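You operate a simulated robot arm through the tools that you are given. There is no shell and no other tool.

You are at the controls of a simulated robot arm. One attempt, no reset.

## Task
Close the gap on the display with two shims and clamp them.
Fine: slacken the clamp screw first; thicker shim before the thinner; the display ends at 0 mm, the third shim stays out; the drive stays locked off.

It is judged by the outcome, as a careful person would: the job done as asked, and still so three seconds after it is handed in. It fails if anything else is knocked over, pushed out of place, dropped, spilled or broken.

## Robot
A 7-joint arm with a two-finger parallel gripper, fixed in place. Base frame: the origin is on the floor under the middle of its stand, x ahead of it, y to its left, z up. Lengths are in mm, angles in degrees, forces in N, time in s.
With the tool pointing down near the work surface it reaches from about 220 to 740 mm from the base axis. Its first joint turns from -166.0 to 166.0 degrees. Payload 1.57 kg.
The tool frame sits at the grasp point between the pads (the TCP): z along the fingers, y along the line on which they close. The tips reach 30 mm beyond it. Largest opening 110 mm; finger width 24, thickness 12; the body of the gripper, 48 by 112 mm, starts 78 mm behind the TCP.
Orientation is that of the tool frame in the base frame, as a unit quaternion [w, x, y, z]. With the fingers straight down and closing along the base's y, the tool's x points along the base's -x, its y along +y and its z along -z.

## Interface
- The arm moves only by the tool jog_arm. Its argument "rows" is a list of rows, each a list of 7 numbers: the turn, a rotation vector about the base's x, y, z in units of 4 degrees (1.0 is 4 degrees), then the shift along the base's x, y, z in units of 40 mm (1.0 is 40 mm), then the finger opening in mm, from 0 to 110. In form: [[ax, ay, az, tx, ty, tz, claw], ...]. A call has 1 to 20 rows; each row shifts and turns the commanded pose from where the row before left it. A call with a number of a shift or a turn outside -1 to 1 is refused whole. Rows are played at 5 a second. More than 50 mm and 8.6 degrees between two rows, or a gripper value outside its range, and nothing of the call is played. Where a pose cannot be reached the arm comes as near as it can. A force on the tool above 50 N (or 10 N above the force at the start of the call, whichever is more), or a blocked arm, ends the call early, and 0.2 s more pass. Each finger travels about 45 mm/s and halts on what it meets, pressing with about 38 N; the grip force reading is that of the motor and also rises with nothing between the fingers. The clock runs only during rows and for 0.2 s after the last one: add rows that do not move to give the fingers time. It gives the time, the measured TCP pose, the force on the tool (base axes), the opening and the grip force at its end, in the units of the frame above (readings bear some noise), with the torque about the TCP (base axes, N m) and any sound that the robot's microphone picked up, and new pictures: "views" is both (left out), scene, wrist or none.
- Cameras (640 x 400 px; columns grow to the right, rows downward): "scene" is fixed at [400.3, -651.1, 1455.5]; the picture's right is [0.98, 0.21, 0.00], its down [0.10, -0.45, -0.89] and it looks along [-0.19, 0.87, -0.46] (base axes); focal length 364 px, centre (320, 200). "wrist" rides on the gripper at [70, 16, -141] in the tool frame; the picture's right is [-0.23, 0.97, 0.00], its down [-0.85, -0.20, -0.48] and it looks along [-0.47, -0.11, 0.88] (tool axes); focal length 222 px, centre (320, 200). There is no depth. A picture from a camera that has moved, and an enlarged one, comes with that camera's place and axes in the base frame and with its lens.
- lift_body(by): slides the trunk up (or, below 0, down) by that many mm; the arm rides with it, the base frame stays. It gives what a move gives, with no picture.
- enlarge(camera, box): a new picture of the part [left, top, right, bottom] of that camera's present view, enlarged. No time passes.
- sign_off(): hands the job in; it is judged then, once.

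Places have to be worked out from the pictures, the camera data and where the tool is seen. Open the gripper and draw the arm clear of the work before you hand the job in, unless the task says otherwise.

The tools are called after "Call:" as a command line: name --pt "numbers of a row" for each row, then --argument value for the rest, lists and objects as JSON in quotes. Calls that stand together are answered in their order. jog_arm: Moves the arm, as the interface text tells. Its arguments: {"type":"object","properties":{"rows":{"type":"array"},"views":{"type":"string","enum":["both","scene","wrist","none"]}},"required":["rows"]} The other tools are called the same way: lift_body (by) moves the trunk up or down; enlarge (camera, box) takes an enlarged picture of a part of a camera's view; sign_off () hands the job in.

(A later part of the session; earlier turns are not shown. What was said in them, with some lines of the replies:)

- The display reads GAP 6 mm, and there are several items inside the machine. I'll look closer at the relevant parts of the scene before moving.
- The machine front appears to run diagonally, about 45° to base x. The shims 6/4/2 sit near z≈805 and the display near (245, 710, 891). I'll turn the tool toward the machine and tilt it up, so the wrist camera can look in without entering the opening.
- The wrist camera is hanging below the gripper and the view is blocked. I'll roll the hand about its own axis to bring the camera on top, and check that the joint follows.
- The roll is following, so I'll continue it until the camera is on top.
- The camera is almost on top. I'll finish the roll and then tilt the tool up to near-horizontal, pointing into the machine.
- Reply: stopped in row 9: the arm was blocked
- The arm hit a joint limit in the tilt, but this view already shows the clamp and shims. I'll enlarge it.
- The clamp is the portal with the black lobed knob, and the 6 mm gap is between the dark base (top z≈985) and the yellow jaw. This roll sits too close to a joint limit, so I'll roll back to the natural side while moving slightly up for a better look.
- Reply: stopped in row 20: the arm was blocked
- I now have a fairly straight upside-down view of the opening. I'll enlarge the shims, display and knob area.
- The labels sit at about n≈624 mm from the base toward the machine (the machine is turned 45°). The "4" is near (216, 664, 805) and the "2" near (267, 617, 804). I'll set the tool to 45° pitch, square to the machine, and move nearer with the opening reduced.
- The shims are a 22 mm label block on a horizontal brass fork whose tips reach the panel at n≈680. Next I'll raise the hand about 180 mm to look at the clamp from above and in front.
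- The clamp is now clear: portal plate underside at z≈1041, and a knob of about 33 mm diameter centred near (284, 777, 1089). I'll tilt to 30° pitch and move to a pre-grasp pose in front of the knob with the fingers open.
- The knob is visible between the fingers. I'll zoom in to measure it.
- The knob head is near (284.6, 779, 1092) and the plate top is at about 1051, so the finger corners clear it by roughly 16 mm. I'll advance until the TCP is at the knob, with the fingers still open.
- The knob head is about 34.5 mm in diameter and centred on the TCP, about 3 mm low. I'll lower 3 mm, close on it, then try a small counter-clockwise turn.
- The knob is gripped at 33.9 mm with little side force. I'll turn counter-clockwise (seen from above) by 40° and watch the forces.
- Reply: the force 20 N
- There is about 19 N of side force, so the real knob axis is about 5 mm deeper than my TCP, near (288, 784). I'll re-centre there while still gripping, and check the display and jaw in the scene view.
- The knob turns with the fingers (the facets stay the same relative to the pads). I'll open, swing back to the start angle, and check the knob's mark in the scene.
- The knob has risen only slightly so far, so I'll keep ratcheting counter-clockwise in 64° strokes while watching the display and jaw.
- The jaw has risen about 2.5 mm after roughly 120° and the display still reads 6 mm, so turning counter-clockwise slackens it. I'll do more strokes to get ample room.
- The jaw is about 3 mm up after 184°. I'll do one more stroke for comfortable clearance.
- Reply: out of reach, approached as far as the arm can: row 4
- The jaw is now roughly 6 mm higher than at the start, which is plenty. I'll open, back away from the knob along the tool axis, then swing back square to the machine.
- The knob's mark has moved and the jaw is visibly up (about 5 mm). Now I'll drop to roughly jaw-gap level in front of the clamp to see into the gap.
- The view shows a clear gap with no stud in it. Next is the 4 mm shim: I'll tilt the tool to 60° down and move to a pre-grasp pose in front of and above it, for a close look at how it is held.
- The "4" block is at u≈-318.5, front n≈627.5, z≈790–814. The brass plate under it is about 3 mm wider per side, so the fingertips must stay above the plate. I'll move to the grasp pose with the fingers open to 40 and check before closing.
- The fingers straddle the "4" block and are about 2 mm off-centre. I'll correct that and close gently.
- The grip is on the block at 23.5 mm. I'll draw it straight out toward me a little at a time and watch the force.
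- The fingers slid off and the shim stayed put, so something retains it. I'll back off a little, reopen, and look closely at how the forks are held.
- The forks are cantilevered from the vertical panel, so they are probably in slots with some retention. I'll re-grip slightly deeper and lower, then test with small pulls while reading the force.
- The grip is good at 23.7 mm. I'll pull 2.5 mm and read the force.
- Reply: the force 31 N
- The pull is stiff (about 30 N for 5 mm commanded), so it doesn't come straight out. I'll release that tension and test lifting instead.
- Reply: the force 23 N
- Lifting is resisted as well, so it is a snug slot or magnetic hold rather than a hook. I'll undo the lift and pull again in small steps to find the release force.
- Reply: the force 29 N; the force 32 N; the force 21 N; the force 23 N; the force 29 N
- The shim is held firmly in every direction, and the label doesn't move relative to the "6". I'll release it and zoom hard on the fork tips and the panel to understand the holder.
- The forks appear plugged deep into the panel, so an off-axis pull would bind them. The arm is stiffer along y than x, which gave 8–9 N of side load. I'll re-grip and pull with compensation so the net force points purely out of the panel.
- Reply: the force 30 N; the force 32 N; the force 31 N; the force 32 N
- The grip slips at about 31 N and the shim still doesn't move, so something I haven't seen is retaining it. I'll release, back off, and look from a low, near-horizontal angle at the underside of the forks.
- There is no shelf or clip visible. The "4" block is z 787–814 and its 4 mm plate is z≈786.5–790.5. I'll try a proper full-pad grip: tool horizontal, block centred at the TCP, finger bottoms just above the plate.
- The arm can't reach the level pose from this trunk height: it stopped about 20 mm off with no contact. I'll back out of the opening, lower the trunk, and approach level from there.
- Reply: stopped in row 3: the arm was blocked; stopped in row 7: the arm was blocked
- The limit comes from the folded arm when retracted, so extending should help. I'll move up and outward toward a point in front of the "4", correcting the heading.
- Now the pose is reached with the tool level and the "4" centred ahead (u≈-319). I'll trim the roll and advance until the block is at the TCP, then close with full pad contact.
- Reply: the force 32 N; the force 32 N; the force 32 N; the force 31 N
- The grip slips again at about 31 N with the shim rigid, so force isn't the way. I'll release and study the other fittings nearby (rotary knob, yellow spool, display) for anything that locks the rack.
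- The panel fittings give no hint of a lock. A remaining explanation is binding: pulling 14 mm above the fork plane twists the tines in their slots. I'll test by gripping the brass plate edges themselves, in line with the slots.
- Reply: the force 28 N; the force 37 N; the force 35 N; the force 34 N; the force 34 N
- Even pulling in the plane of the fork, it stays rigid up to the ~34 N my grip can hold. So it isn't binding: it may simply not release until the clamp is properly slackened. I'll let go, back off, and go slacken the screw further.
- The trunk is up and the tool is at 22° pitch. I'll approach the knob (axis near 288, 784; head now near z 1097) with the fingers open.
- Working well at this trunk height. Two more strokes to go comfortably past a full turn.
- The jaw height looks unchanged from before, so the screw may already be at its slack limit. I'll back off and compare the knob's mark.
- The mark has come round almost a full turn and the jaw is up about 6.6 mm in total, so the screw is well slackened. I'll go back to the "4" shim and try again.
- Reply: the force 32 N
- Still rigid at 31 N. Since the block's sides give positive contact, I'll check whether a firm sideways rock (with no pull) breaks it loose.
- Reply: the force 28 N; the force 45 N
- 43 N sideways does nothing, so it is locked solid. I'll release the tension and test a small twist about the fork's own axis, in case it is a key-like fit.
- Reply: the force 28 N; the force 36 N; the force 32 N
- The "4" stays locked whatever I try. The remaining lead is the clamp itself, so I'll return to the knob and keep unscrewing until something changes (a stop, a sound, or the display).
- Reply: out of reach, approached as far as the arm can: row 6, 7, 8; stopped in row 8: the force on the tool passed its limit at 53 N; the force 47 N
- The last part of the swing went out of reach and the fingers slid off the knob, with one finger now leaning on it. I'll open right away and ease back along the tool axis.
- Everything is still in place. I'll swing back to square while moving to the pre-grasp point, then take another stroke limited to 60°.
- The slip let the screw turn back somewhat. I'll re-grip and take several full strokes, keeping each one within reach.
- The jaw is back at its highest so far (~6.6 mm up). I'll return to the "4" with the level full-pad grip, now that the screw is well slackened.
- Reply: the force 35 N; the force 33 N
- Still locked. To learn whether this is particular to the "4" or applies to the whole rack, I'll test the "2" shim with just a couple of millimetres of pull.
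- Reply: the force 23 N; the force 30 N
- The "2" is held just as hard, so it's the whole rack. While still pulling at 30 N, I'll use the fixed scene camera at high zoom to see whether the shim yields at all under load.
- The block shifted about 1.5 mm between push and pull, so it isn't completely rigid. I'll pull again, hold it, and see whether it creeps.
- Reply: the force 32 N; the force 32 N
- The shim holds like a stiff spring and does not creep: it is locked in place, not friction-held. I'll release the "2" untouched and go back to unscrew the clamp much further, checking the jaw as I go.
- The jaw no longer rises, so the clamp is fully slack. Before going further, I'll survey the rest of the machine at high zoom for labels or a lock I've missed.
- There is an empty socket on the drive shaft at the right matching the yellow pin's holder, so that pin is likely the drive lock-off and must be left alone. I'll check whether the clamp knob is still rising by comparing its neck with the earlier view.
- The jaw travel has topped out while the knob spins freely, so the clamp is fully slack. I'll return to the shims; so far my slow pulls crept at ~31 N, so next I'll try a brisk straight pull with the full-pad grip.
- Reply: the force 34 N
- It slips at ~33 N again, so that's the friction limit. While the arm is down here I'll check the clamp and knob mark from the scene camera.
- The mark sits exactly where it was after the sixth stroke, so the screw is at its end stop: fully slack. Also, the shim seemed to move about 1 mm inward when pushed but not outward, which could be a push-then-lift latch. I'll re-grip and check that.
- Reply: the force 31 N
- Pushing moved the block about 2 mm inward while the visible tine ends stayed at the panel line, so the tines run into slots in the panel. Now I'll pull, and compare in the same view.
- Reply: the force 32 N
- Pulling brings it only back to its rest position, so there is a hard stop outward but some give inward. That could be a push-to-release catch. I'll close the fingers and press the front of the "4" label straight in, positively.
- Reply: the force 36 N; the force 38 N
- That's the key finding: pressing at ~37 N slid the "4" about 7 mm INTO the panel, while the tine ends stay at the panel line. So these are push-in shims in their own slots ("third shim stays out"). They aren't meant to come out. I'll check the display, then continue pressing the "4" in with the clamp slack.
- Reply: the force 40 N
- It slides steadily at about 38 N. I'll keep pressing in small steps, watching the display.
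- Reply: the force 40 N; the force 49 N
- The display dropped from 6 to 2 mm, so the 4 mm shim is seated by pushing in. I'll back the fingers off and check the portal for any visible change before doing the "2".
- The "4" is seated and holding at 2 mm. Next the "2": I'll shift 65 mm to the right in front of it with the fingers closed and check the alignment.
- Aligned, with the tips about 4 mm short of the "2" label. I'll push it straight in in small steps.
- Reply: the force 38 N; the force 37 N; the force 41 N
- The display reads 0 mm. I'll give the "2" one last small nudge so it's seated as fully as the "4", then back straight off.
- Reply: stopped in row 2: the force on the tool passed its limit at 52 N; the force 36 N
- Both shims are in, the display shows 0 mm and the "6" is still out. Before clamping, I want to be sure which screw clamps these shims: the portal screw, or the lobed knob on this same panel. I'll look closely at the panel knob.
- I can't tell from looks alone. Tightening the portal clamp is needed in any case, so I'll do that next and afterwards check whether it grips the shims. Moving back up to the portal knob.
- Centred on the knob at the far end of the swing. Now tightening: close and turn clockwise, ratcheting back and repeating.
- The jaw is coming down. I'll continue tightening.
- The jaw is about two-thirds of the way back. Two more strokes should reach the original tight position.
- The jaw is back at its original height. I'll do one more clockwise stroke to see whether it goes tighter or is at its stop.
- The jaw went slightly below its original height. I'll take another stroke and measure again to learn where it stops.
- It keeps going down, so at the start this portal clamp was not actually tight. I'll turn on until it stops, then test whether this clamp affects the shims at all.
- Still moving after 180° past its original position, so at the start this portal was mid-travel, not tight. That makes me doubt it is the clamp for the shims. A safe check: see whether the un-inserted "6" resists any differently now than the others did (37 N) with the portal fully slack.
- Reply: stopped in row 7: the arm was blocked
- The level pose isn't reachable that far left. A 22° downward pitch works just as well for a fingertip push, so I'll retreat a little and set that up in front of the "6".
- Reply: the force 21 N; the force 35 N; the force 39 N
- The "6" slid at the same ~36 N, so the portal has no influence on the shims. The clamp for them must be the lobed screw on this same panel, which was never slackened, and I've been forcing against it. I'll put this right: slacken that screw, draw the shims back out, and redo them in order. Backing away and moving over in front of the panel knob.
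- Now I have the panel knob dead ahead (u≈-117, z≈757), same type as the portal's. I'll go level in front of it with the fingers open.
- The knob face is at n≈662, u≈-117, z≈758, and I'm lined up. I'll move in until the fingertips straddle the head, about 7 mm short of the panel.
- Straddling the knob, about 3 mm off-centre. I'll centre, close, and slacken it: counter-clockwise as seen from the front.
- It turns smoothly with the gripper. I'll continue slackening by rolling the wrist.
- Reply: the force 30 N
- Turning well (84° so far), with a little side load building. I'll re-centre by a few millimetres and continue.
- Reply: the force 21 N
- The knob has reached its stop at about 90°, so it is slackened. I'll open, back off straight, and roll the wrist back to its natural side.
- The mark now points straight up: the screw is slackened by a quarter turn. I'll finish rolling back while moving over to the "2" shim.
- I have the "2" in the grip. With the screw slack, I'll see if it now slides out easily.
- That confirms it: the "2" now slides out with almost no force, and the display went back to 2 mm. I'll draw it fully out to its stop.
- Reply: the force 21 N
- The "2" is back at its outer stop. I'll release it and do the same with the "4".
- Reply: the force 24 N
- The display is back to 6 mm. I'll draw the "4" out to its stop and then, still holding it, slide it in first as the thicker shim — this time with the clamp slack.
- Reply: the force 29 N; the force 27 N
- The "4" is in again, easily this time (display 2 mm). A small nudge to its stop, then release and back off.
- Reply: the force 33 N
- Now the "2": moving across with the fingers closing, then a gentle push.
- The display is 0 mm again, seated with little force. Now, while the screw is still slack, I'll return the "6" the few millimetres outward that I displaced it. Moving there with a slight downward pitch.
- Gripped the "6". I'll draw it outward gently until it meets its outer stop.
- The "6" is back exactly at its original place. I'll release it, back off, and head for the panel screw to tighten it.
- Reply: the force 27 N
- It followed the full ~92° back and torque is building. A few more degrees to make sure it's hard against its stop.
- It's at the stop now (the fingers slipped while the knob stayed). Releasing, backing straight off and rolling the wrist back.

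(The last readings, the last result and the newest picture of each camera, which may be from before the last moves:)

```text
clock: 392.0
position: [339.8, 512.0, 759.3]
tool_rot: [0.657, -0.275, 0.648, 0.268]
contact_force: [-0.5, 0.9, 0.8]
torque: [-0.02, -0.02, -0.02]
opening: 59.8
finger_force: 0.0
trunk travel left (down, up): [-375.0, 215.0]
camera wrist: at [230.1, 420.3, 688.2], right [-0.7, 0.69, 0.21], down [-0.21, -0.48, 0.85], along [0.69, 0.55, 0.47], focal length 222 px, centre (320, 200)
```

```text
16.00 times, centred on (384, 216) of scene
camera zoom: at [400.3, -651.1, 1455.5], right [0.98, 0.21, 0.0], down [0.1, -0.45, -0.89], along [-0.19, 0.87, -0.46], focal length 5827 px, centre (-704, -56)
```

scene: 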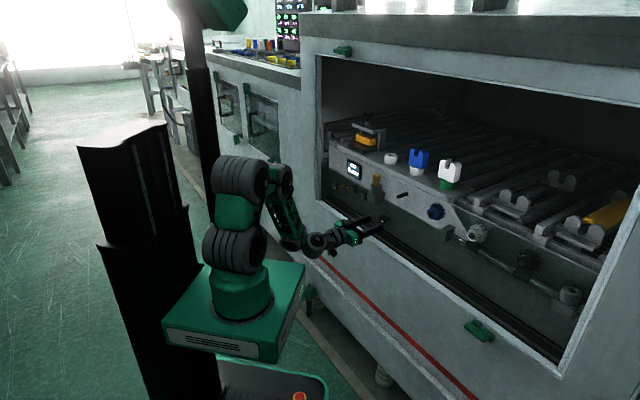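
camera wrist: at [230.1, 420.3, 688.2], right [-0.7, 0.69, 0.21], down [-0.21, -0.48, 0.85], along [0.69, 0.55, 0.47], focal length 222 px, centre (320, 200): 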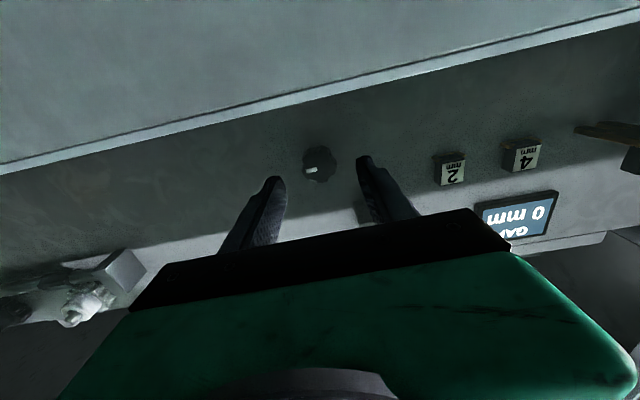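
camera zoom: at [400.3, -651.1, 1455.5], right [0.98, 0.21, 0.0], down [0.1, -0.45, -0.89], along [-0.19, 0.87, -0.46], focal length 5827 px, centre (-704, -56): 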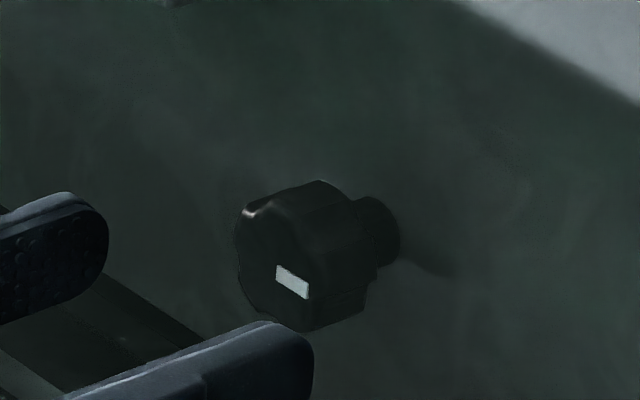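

The screw's mark is back to its original "tight" position, and the display holds 0 mm with the "6" out. Last, the portal clamp I disturbed by mistake: I'll restore it to its original position. Moving back up clear of the key holder.

Call:
jog_arm --pt "-0.663 0.663 0 -0.15 -0.15 0.2 60" --pt "-0.663 0.663 0 -0.15 -0.15 0.3 60" --pt "-0.663 0.663 0 -0.15 -0.15 0.3 60" --pt "-0.663 0.663 0 -0.15 -0.15 0.3 70" --pt "-0.663 0.663 0 -0.1 -0.1 0.3 70" --pt "-0.663 0.663 0 -0.1 -0.1 0.3 70" --pt "0 0 0 -0.55 0.55 0.4 70" --pt "0 0 0 -0.6 0.6 0.4 70" --pt "0 0 0 -0.6 0.6 0.4 70" --pt "0 0 0 -0.6 0.6 0.4 70" --pt "0 0 0 -0.6 0.6 0.4 70" --pt "0 0 0 -0.6 0.6 0.4 70" --pt "0 0 0 0 0.2 0.1 70" --pt "0 0 0 0 0 0 70" --views "none"

Call:
lift_body --by 190

Call:
enlarge --camera "scene" --box '[325, 105, 405, 235]'

```text
clock: 395.0
position: [166.2, 630.8, 929.0]
tool_rot: [0.517, -0.323, 0.763, 0.214]
contact_force: [-0.1, -0.2, -1.2]
torque: [-0.01, -0.03, 0.0]
opening: 70.1
finger_force: 0.2
trunk travel left (down, up): [-375.0, 215.0]
```

```text
clock: 397.1
position: [167.0, 629.4, 1117.7]
tool_rot: [0.517, -0.323, 0.764, 0.212]
contact_force: [1.1, -0.4, 0.3]
torque: [-0.01, -0.01, -0.02]
opening: 69.9
finger_force: 0.0
trunk travel left (down, up): [-565.0, 25.0]
```

```text
3.08 times, centred on (365, 170) of scene
camera zoom: at [400.3, -651.1, 1455.5], right [0.98, 0.21, 0.0], down [0.1, -0.45, -0.89], along [-0.19, 0.87, -0.46], focal length 1120 px, centre (182, 292)
```

zoom: 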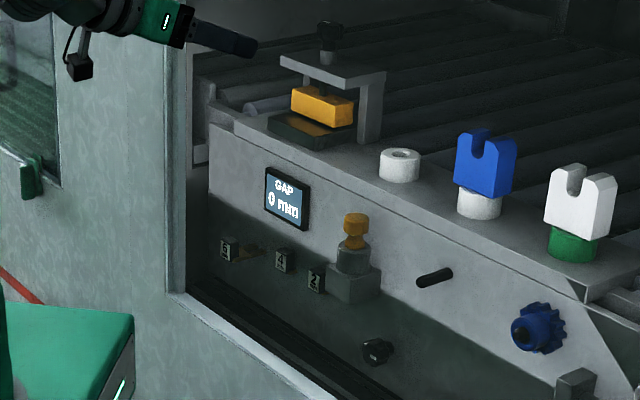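

Call:
jog_arm --pt "0 0 0 0.583 0.863 -0.18 70" --pt "0 0 0 0.583 0.863 -0.18 70" --pt "0 0 0 0.583 0.863 -0.18 70" --pt "0 0 0 0.4275 0.4275 0 70" --pt "0 0 0 0.4275 0.4275 0 70" --pt "0 0 0 0.4275 0.4275 0 70" --pt "0 0 0 0 0 0 40" --pt "0 0 0 0 0 0 20" --pt "0 0 0 0 0 0 20" --views "wrist"

Call:
jog_arm --pt "0 0 1 0 0 0 20" --pt "0 0 1 0 0 0 20" --pt "0 0 1 0 0 0 20" --pt "0 0 1 0 0 0 20" --pt "0 0 1 0 0 0 20" --pt "0 0 1 0 0 0 20" --pt "0 0 1 0 0 0 20" --pt "0 0 1 0 0 0 20" --pt "0 0 1 0 0 0 20" --pt "0 0 1 0 0 0 20" --pt "0 0 1 0 0 0 20" --pt "0 0 1 0 0 0 20" --pt "0 0 1 0 0 0 20" --pt "0 0 1 0 0 0 20" --pt "0 0 1 0 0 0 20" --pt "0 0 0 0 0 0 20" --views "none"

Call:
jog_arm --pt "0 0 0 0 0 0 50" --pt "0 0 0 0 0 0 70" --pt "0 0 -1 0 0 0 70" --pt "0 0 -1 0 0 0 70" --pt "0 0 -1 0 0 0 70" --pt "0 0 -1 0 0 0 70" --pt "0 0 -1 0 0 0 70" --pt "0 0 -1 0 0 0 70" --pt "0 0 -1 0 0 0 70" --pt "0 0 -1 0 0 0 70" --pt "0 0 -1 0 0 0 70" --pt "0 0 -1 0 0 0 70" --pt "0 0 -1 0 0 0 70" --pt "0 0 -1 0 0 0 70" --pt "0 0 -1 0 0 0 70" --pt "0 0 -1 0 0 0 70" --pt "0 0 -1 0 0 0 70" --pt "0 0 0 0 0 0 40" --pt "0 0 0 0 0 0 20" --pt "0 0 0 0 0 0 20" --views "none"

Call:
jog_arm --pt "0 0 1 0 0 0 20" --pt "0 0 1 0 0 0 20" --pt "0 0 1 0 0 0 20" --pt "0 0 1 0 0 0 20" --pt "0 0 1 0 0 0 20" --pt "0 0 1 0 0 0 20" --pt "0 0 1 0 0 0 20" --pt "0 0 1 0 0 0 20" --pt "0 0 1 0 0 0 20" --pt "0 0 1 0 0 0 20" --pt "0 0 1 0 0 0 20" --pt "0 0 1 0 0 0 20" --pt "0 0 1 0 0 0 20" --pt "0 0 1 0 0 0 20" --pt "0 0 1 0 0 0 20" --pt "0 0 0 0 0 0 20" --views "wrist"

Call:
enlarge --camera "scene" --box '[345, 108, 385, 158]'

```text
clock: 399.1
position: [289.4, 782.9, 1095.8]
tool_rot: [0.517, -0.323, 0.763, 0.214]
contact_force: [2.7, 1.9, -0.5]
torque: [0.21, 0.14, -0.02]
opening: 33.8
finger_force: 19.0
trunk travel left (down, up): [-565.0, 25.0]
camera wrist: at [166.4, 680.9, 1084.4], right [-0.64, 0.74, 0.2], down [0.05, -0.22, 0.97], along [0.77, 0.63, 0.1], focal length 222 px, centre (320, 200)
```

wrist: 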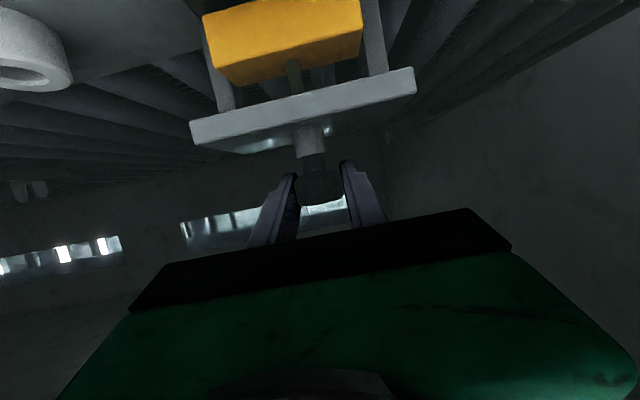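

```text
clock: 402.5
position: [288.8, 782.3, 1096.4]
tool_rot: [-0.34, 0.661, -0.501, -0.443]
contact_force: [10.5, -21.0, -11.9]
torque: [0.14, 0.66, 0.03]
opening: 33.8
finger_force: 40.9
trunk travel left (down, up): [-565.0, 25.0]
```

```text
clock: 406.7
position: [288.9, 783.9, 1096.6]
tool_rot: [0.517, -0.322, 0.764, 0.212]
contact_force: [2.2, -5.0, -0.3]
torque: [0.27, 0.14, -0.02]
opening: 33.0
finger_force: 19.8
trunk travel left (down, up): [-565.0, 25.0]
```

```text
clock: 410.1
position: [289.2, 783.8, 1096.9]
tool_rot: [-0.341, 0.661, -0.5, -0.443]
contact_force: [2.7, -9.8, -6.2]
torque: [0.31, 1.12, 0.01]
opening: 32.7
finger_force: 41.5
trunk travel left (down, up): [-565.0, 25.0]
camera wrist: at [314.6, 626.1, 1085.3], right [-0.96, -0.18, 0.2], down [0.22, -0.07, 0.97], along [-0.16, 0.98, 0.1], focal length 222 px, centre (320, 200)
```

wrist: 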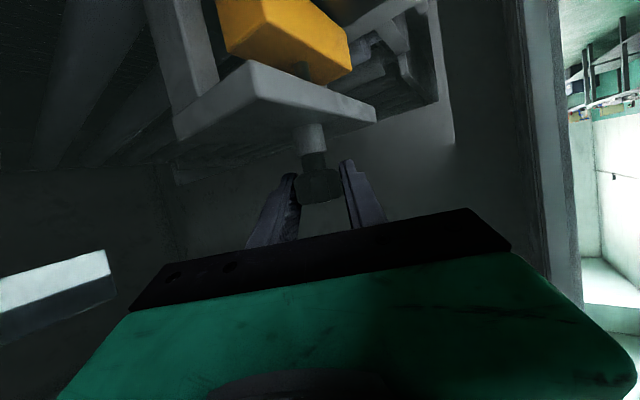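

```text
8.00 times, centred on (365, 133) of scene
camera zoom: at [400.3, -651.1, 1455.5], right [0.98, 0.21, 0.0], down [0.1, -0.45, -0.89], along [-0.19, 0.87, -0.46], focal length 2913 px, centre (-40, 736)
```

zoom: 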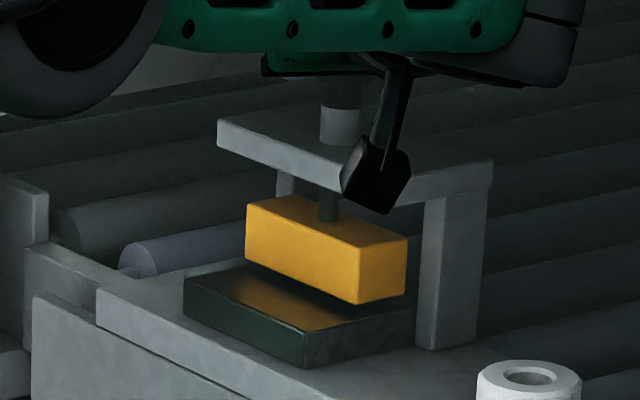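

Jaw at 305 on my scale; the original was 303. One more 60° stroke, then I'll compare with the original mark position.

Call:
jog_arm --pt "0 0 0 0 0 0 50" --pt "0 0 0 0 0 0 70" --pt "0 0 -1 0 0 0 70" --pt "0 0 -1 0 0 0 70" --pt "0 0 -1 0 0 0 70" --pt "0 0 -1 0 0 0 70" --pt "0 0 -1 0 0 0 70" --pt "0 0 -1 0 0 0 70" --pt "0 0 -1 0 0 0 70" --pt "0 0 -1 0 0 0 70" --pt "0 0 -1 0 0 0 70" --pt "0 0 -1 0 0 0 70" --pt "0 0 -1 0 0 0 70" --pt "0 0 -1 0 0 0 70" --pt "0 0 -1 0 0 0 70" --pt "0 0 -1 0 0 0 70" --pt "0 0 -1 0 0 0 70" --pt "0 0 0 0 0 0 40" --pt "0 0 0 0 0 0 20" --pt "0 0 0 0 0 0 20" --views "none"

Call:
jog_arm --pt "0 0 1 0 0 0 20" --pt "0 0 1 0 0 0 20" --pt "0 0 1 0 0 0 20" --pt "0 0 1 0 0 0 20" --pt "0 0 1 0 0 0 20" --pt "0 0 1 0 0 0 20" --pt "0 0 1 0 0 0 20" --pt "0 0 1 0 0 0 20" --pt "0 0 1 0 0 0 20" --pt "0 0 1 0 0 0 20" --pt "0 0 1 0 0 0 20" --pt "0 0 1 0 0 0 20" --pt "0 0 1 0 0 0 20" --pt "0 0 1 0 0 0 20" --pt "0 0 0 0 0 0 20" --views "none"

Call:
jog_arm --pt "0 0 0 0 0 0 50" --pt "0 0 0 0 0 0 70" --pt "0 0 -1 0 0 0 70" --pt "0 0 -1 0 0 0 70" --pt "0 0 -1 0 0 0 70" --pt "0 0 -1 0 0 0 70" --pt "0 0 -1 0 0 0 70" --pt "0 0 -1 0 0 0 70" --pt "0 0 -1 0 0 0 70" --pt "0 0 -1 0 0 0 70" --pt "0 0 -1 0 0 0 70" --pt "0 0 -1 0 0 0 70" --pt "0 0 -1 0 0 0 70" --pt "0 0 -1 0 0 0 70" --pt "0 0 -1 0 0 0 70" --pt "0 0 -1 0 0 0 70" --pt "0 0 0 -0.6 -0.6 0 70" --pt "0 0 0 -0.6 -0.6 0 70" --pt "0 0 0 -0.6 -0.6 0 70" --pt "0 0 0 0 0 0 70" --views "scene"

Call:
enlarge --camera "scene" --box '[358, 108, 378, 124]'

Call:
enlarge --camera "scene" --box '[340, 105, 400, 155]'

```text
clock: 414.3
position: [288.4, 783.5, 1096.4]
tool_rot: [0.517, -0.322, 0.764, 0.212]
contact_force: [1.3, -2.8, -0.9]
torque: [0.26, 0.13, 0.01]
opening: 33.7
finger_force: 19.7
trunk travel left (down, up): [-565.0, 25.0]
```

```text
clock: 417.5
position: [288.3, 783.1, 1097.1]
tool_rot: [-0.356, 0.643, -0.522, -0.432]
contact_force: [7.0, -12.9, -6.1]
torque: [-0.05, 1.0, 0.05]
opening: 33.6
finger_force: 40.8
trunk travel left (down, up): [-565.0, 25.0]
```

```text
clock: 421.7
position: [213.9, 711.5, 1096.1]
tool_rot: [0.518, -0.322, 0.763, 0.213]
contact_force: [-0.3, -0.1, 0.4]
torque: [0.01, -0.03, 0.02]
opening: 70.1
finger_force: 0.1
trunk travel left (down, up): [-565.0, 25.0]
```

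scene: 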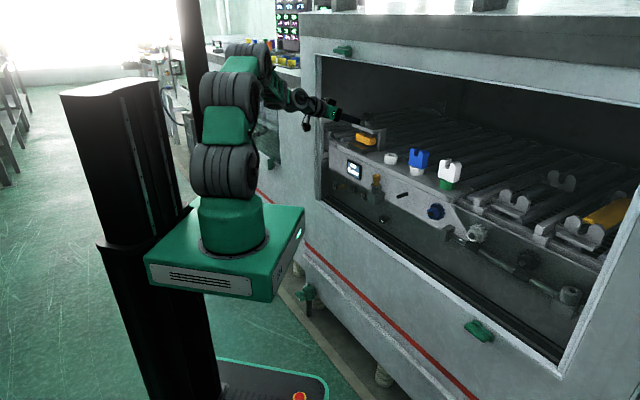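

```text
16.00 times, centred on (368, 116) of scene
camera zoom: at [400.3, -651.1, 1455.5], right [0.98, 0.21, 0.0], down [0.1, -0.45, -0.89], along [-0.19, 0.87, -0.46], focal length 5827 px, centre (-448, 1544)
```

zoom: 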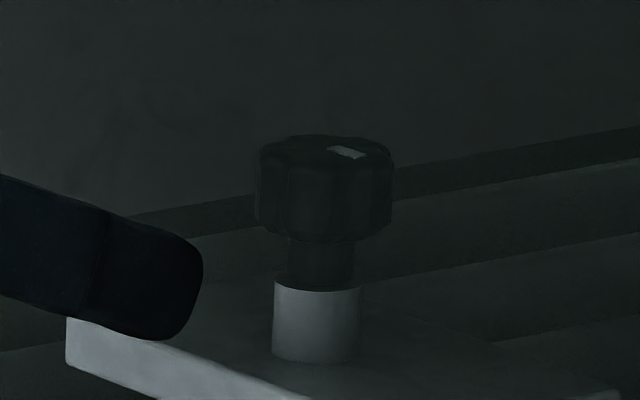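

```text
8.00 times, centred on (370, 130) of scene
camera zoom: at [400.3, -651.1, 1455.5], right [0.98, 0.21, 0.0], down [0.1, -0.45, -0.89], along [-0.19, 0.87, -0.46], focal length 2913 px, centre (-80, 760)
```

zoom: 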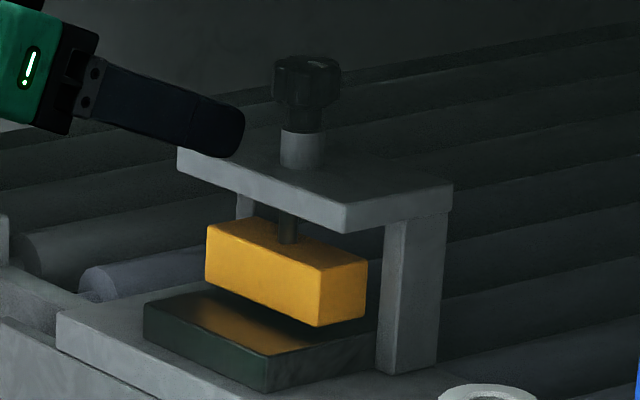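

The portal is back exactly as it was (jaw height and mark match the first picture). I'll withdraw the arm well clear of the machine and do a final inspection.

Call:
jog_arm --pt "0 0 0 -0.7 -0.7 0 70" --pt "0 0 0 -0.7 -0.7 0 80" --pt "0 0 0 -0.6 -0.8 0 90" --pt "0 0 0 -0.1 -0.9 0 110" --pt "0 0 0 -0.1 -0.9 -0.2 110" --pt "0 0 0 -0.1 -0.9 -0.2 110" --pt "0 0 0 0 -0.9 -0.2 110" --pt "0 0 0 0 -0.6 0 110" --pt "0 0 0 0 0 0 110" --pt "0 0 0 0 0 0 110" --views "both"

Call:
enlarge --camera "scene" --box '[325, 105, 425, 235]'

Call:
enlarge --camera "scene" --box '[330, 160, 400, 230]'

Call:
enlarge --camera "scene" --box '[420, 130, 640, 340]'

```text
clock: 423.1
position: [206.8, 495.8, 1070.1]
tool_rot: [0.533, -0.267, 0.786, 0.161]
contact_force: [0.8, -0.2, -1.3]
torque: [0.02, -0.02, -0.04]
opening: 110.2
finger_force: 0.1
trunk travel left (down, up): [-565.0, 25.0]
stopped in row 7: the arm was blocked; the commanded pose is now the measured one
camera wrist: at [70.1, 414.3, 1059.6], right [-0.51, 0.84, 0.18], down [0.01, -0.2, 0.98], along [0.86, 0.5, 0.1], focal length 222 px, centre (320, 200)
```

scene: 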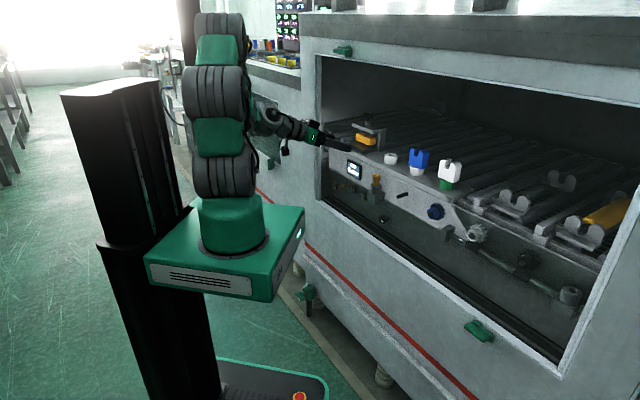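
wrist: 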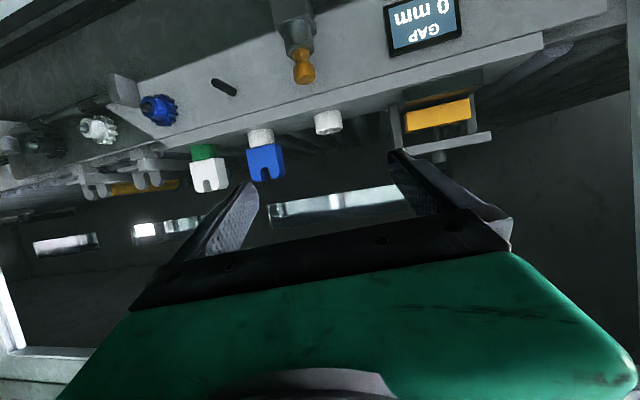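

```text
3.08 times, centred on (375, 170) of scene
camera zoom: at [400.3, -651.1, 1455.5], right [0.98, 0.21, 0.0], down [0.1, -0.45, -0.89], along [-0.19, 0.87, -0.46], focal length 1120 px, centre (151, 292)
```

zoom: 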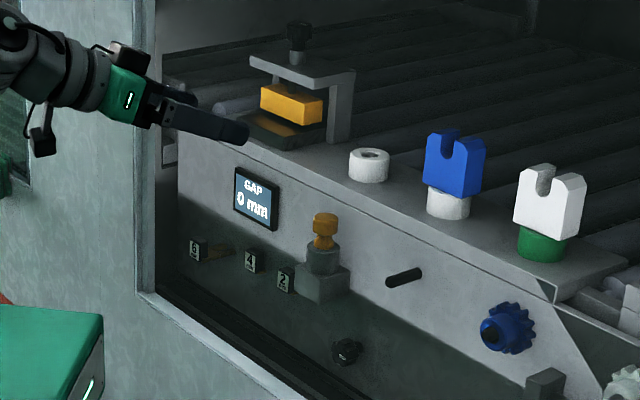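

```text
5.71 times, centred on (365, 195) of scene
camera zoom: at [400.3, -651.1, 1455.5], right [0.98, 0.21, 0.0], down [0.1, -0.45, -0.89], along [-0.19, 0.87, -0.46], focal length 2081 px, centre (63, 229)
```

zoom: 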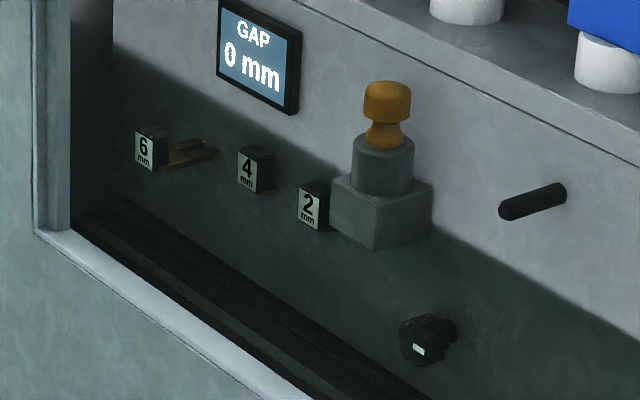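

```text
1.90 times, centred on (530, 235) of scene
camera zoom: at [400.3, -651.1, 1455.5], right [0.98, 0.21, 0.0], down [0.1, -0.45, -0.89], along [-0.19, 0.87, -0.46], focal length 694 px, centre (-80, 133)
```

zoom: 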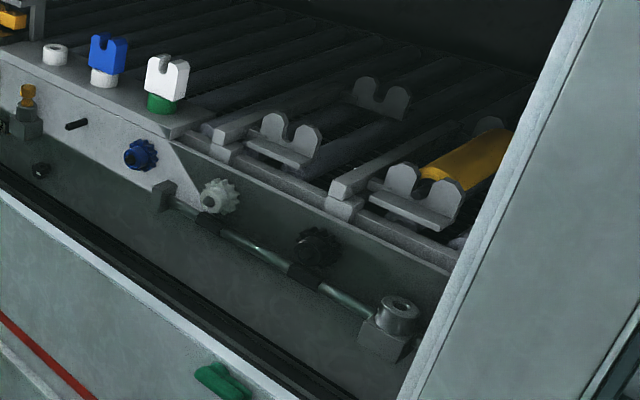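

Everything looks right: GAP 0 mm, "4" and "2" in, "6" out, screw mark at tight, yellow lock pin and all other parts in place. I'll tuck the arm a bit further away with the tool pointing down.

Call:
jog_arm --pt "-0.53 0.73 0 -0.2 -0.2 0.1 110" --pt "-0.53 0.73 0 -0.2 -0.3 0.1 110" --pt "-0.53 0.73 0 -0.2 -0.3 0.1 110" --pt "-0.53 0.73 0 -0.2 -0.3 0 110" --pt "-0.53 0.73 0 -0.2 -0.3 0 110" --pt "-0.53 0.73 0 -0.2 -0.3 0 110" --pt "-0.53 0.73 0 -0.2 -0.3 0 110" --pt "-0.53 0.73 0 -0.2 -0.3 0 110" --pt "0 0 0 0 0 0 110" --pt "0 0 0 0 0 0 110" --pt "0 0 0 0 0 0 110" --views "both"

Call:
enlarge --camera "scene" --box '[325, 105, 425, 235]'

```text
clock: 425.5
position: [143.5, 403.4, 1082.6]
tool_rot: [0.317, -0.305, 0.893, 0.094]
contact_force: [-0.4, -0.3, -0.3]
torque: [0.01, 0.0, 0.02]
opening: 110.2
finger_force: 0.1
trunk travel left (down, up): [-565.0, 25.0]
camera wrist: at [17.8, 329.8, 1148.1], right [-0.45, 0.89, 0.12], down [0.4, 0.08, 0.91], along [0.8, 0.46, -0.39], focal length 222 px, centre (320, 200)
```

scene: 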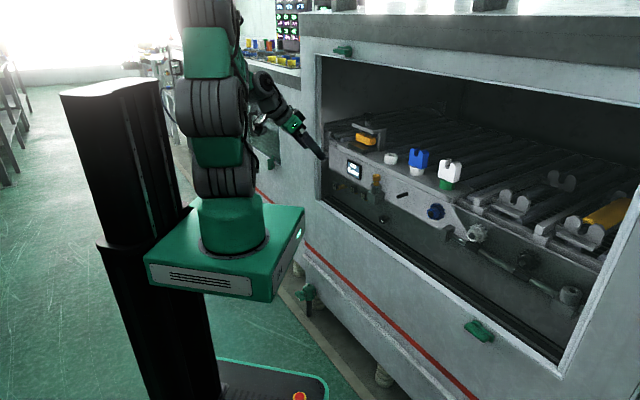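
wrist: 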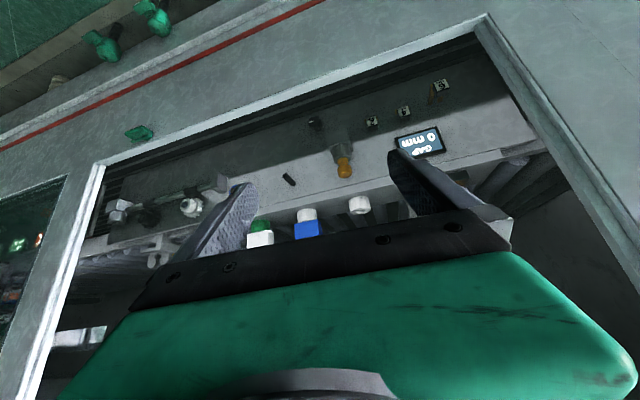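

```text
3.08 times, centred on (375, 170) of scene
camera zoom: at [400.3, -651.1, 1455.5], right [0.98, 0.21, 0.0], down [0.1, -0.45, -0.89], along [-0.19, 0.87, -0.46], focal length 1120 px, centre (151, 292)
```

zoom: 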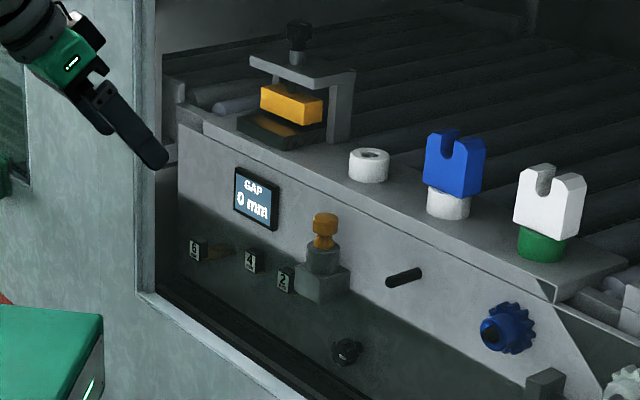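

The display reads 0 mm with the 4 mm and 2 mm shims in, the 6 mm out, and the clamp screw turned back tight. The portal clamp is back at its original position, the lock pin is untouched, and the gripper is open with the arm outside the machine. I'm handing the job in.

One thing did not go to plan: on my first attempt I pushed both shims in before finding and slackening the right screw. I then slackened it, drew both out, and redid them, 4 mm first.

Call:
sign_off

```text
The job is handed in.
```

The job is handed in with the display at 0 mm, but I broke the "slacken the clamp screw first" rule on my first attempt and had to redo it.

**Final state**
- **Shims:** the 4 mm and 2 mm are in. The 6 mm is out at its original position.
- **Clamp:** the lobed screw on the shim panel is tight against its stop, with its mark back where it started.
- **Drive:** the yellow pin, which I took to be the drive lock-off, was never touched.
- **Arm:** the gripper is open and outside the machine.

**What went wrong**
- **Wrong clamp:** I took the portal clamp on the deck for the clamp screw and turned it through about a full turn each way. It has no effect on the shims. I put it back so its jaw height and mark match the first pictures.
- **Shims forced in:** I pushed the 4 mm and then the 2 mm in at about 38 N while the real clamp screw was still tight. I also moved the 6 mm inward by about 4 mm.
- **Correction:** I slackened the panel screw, drew the 2 mm and 4 mm back out, and slid them in again, 4 mm first. I then returned the 6 mm to its stop and tightened the screw.

If the order of the first insertion counts, that rule was broken.
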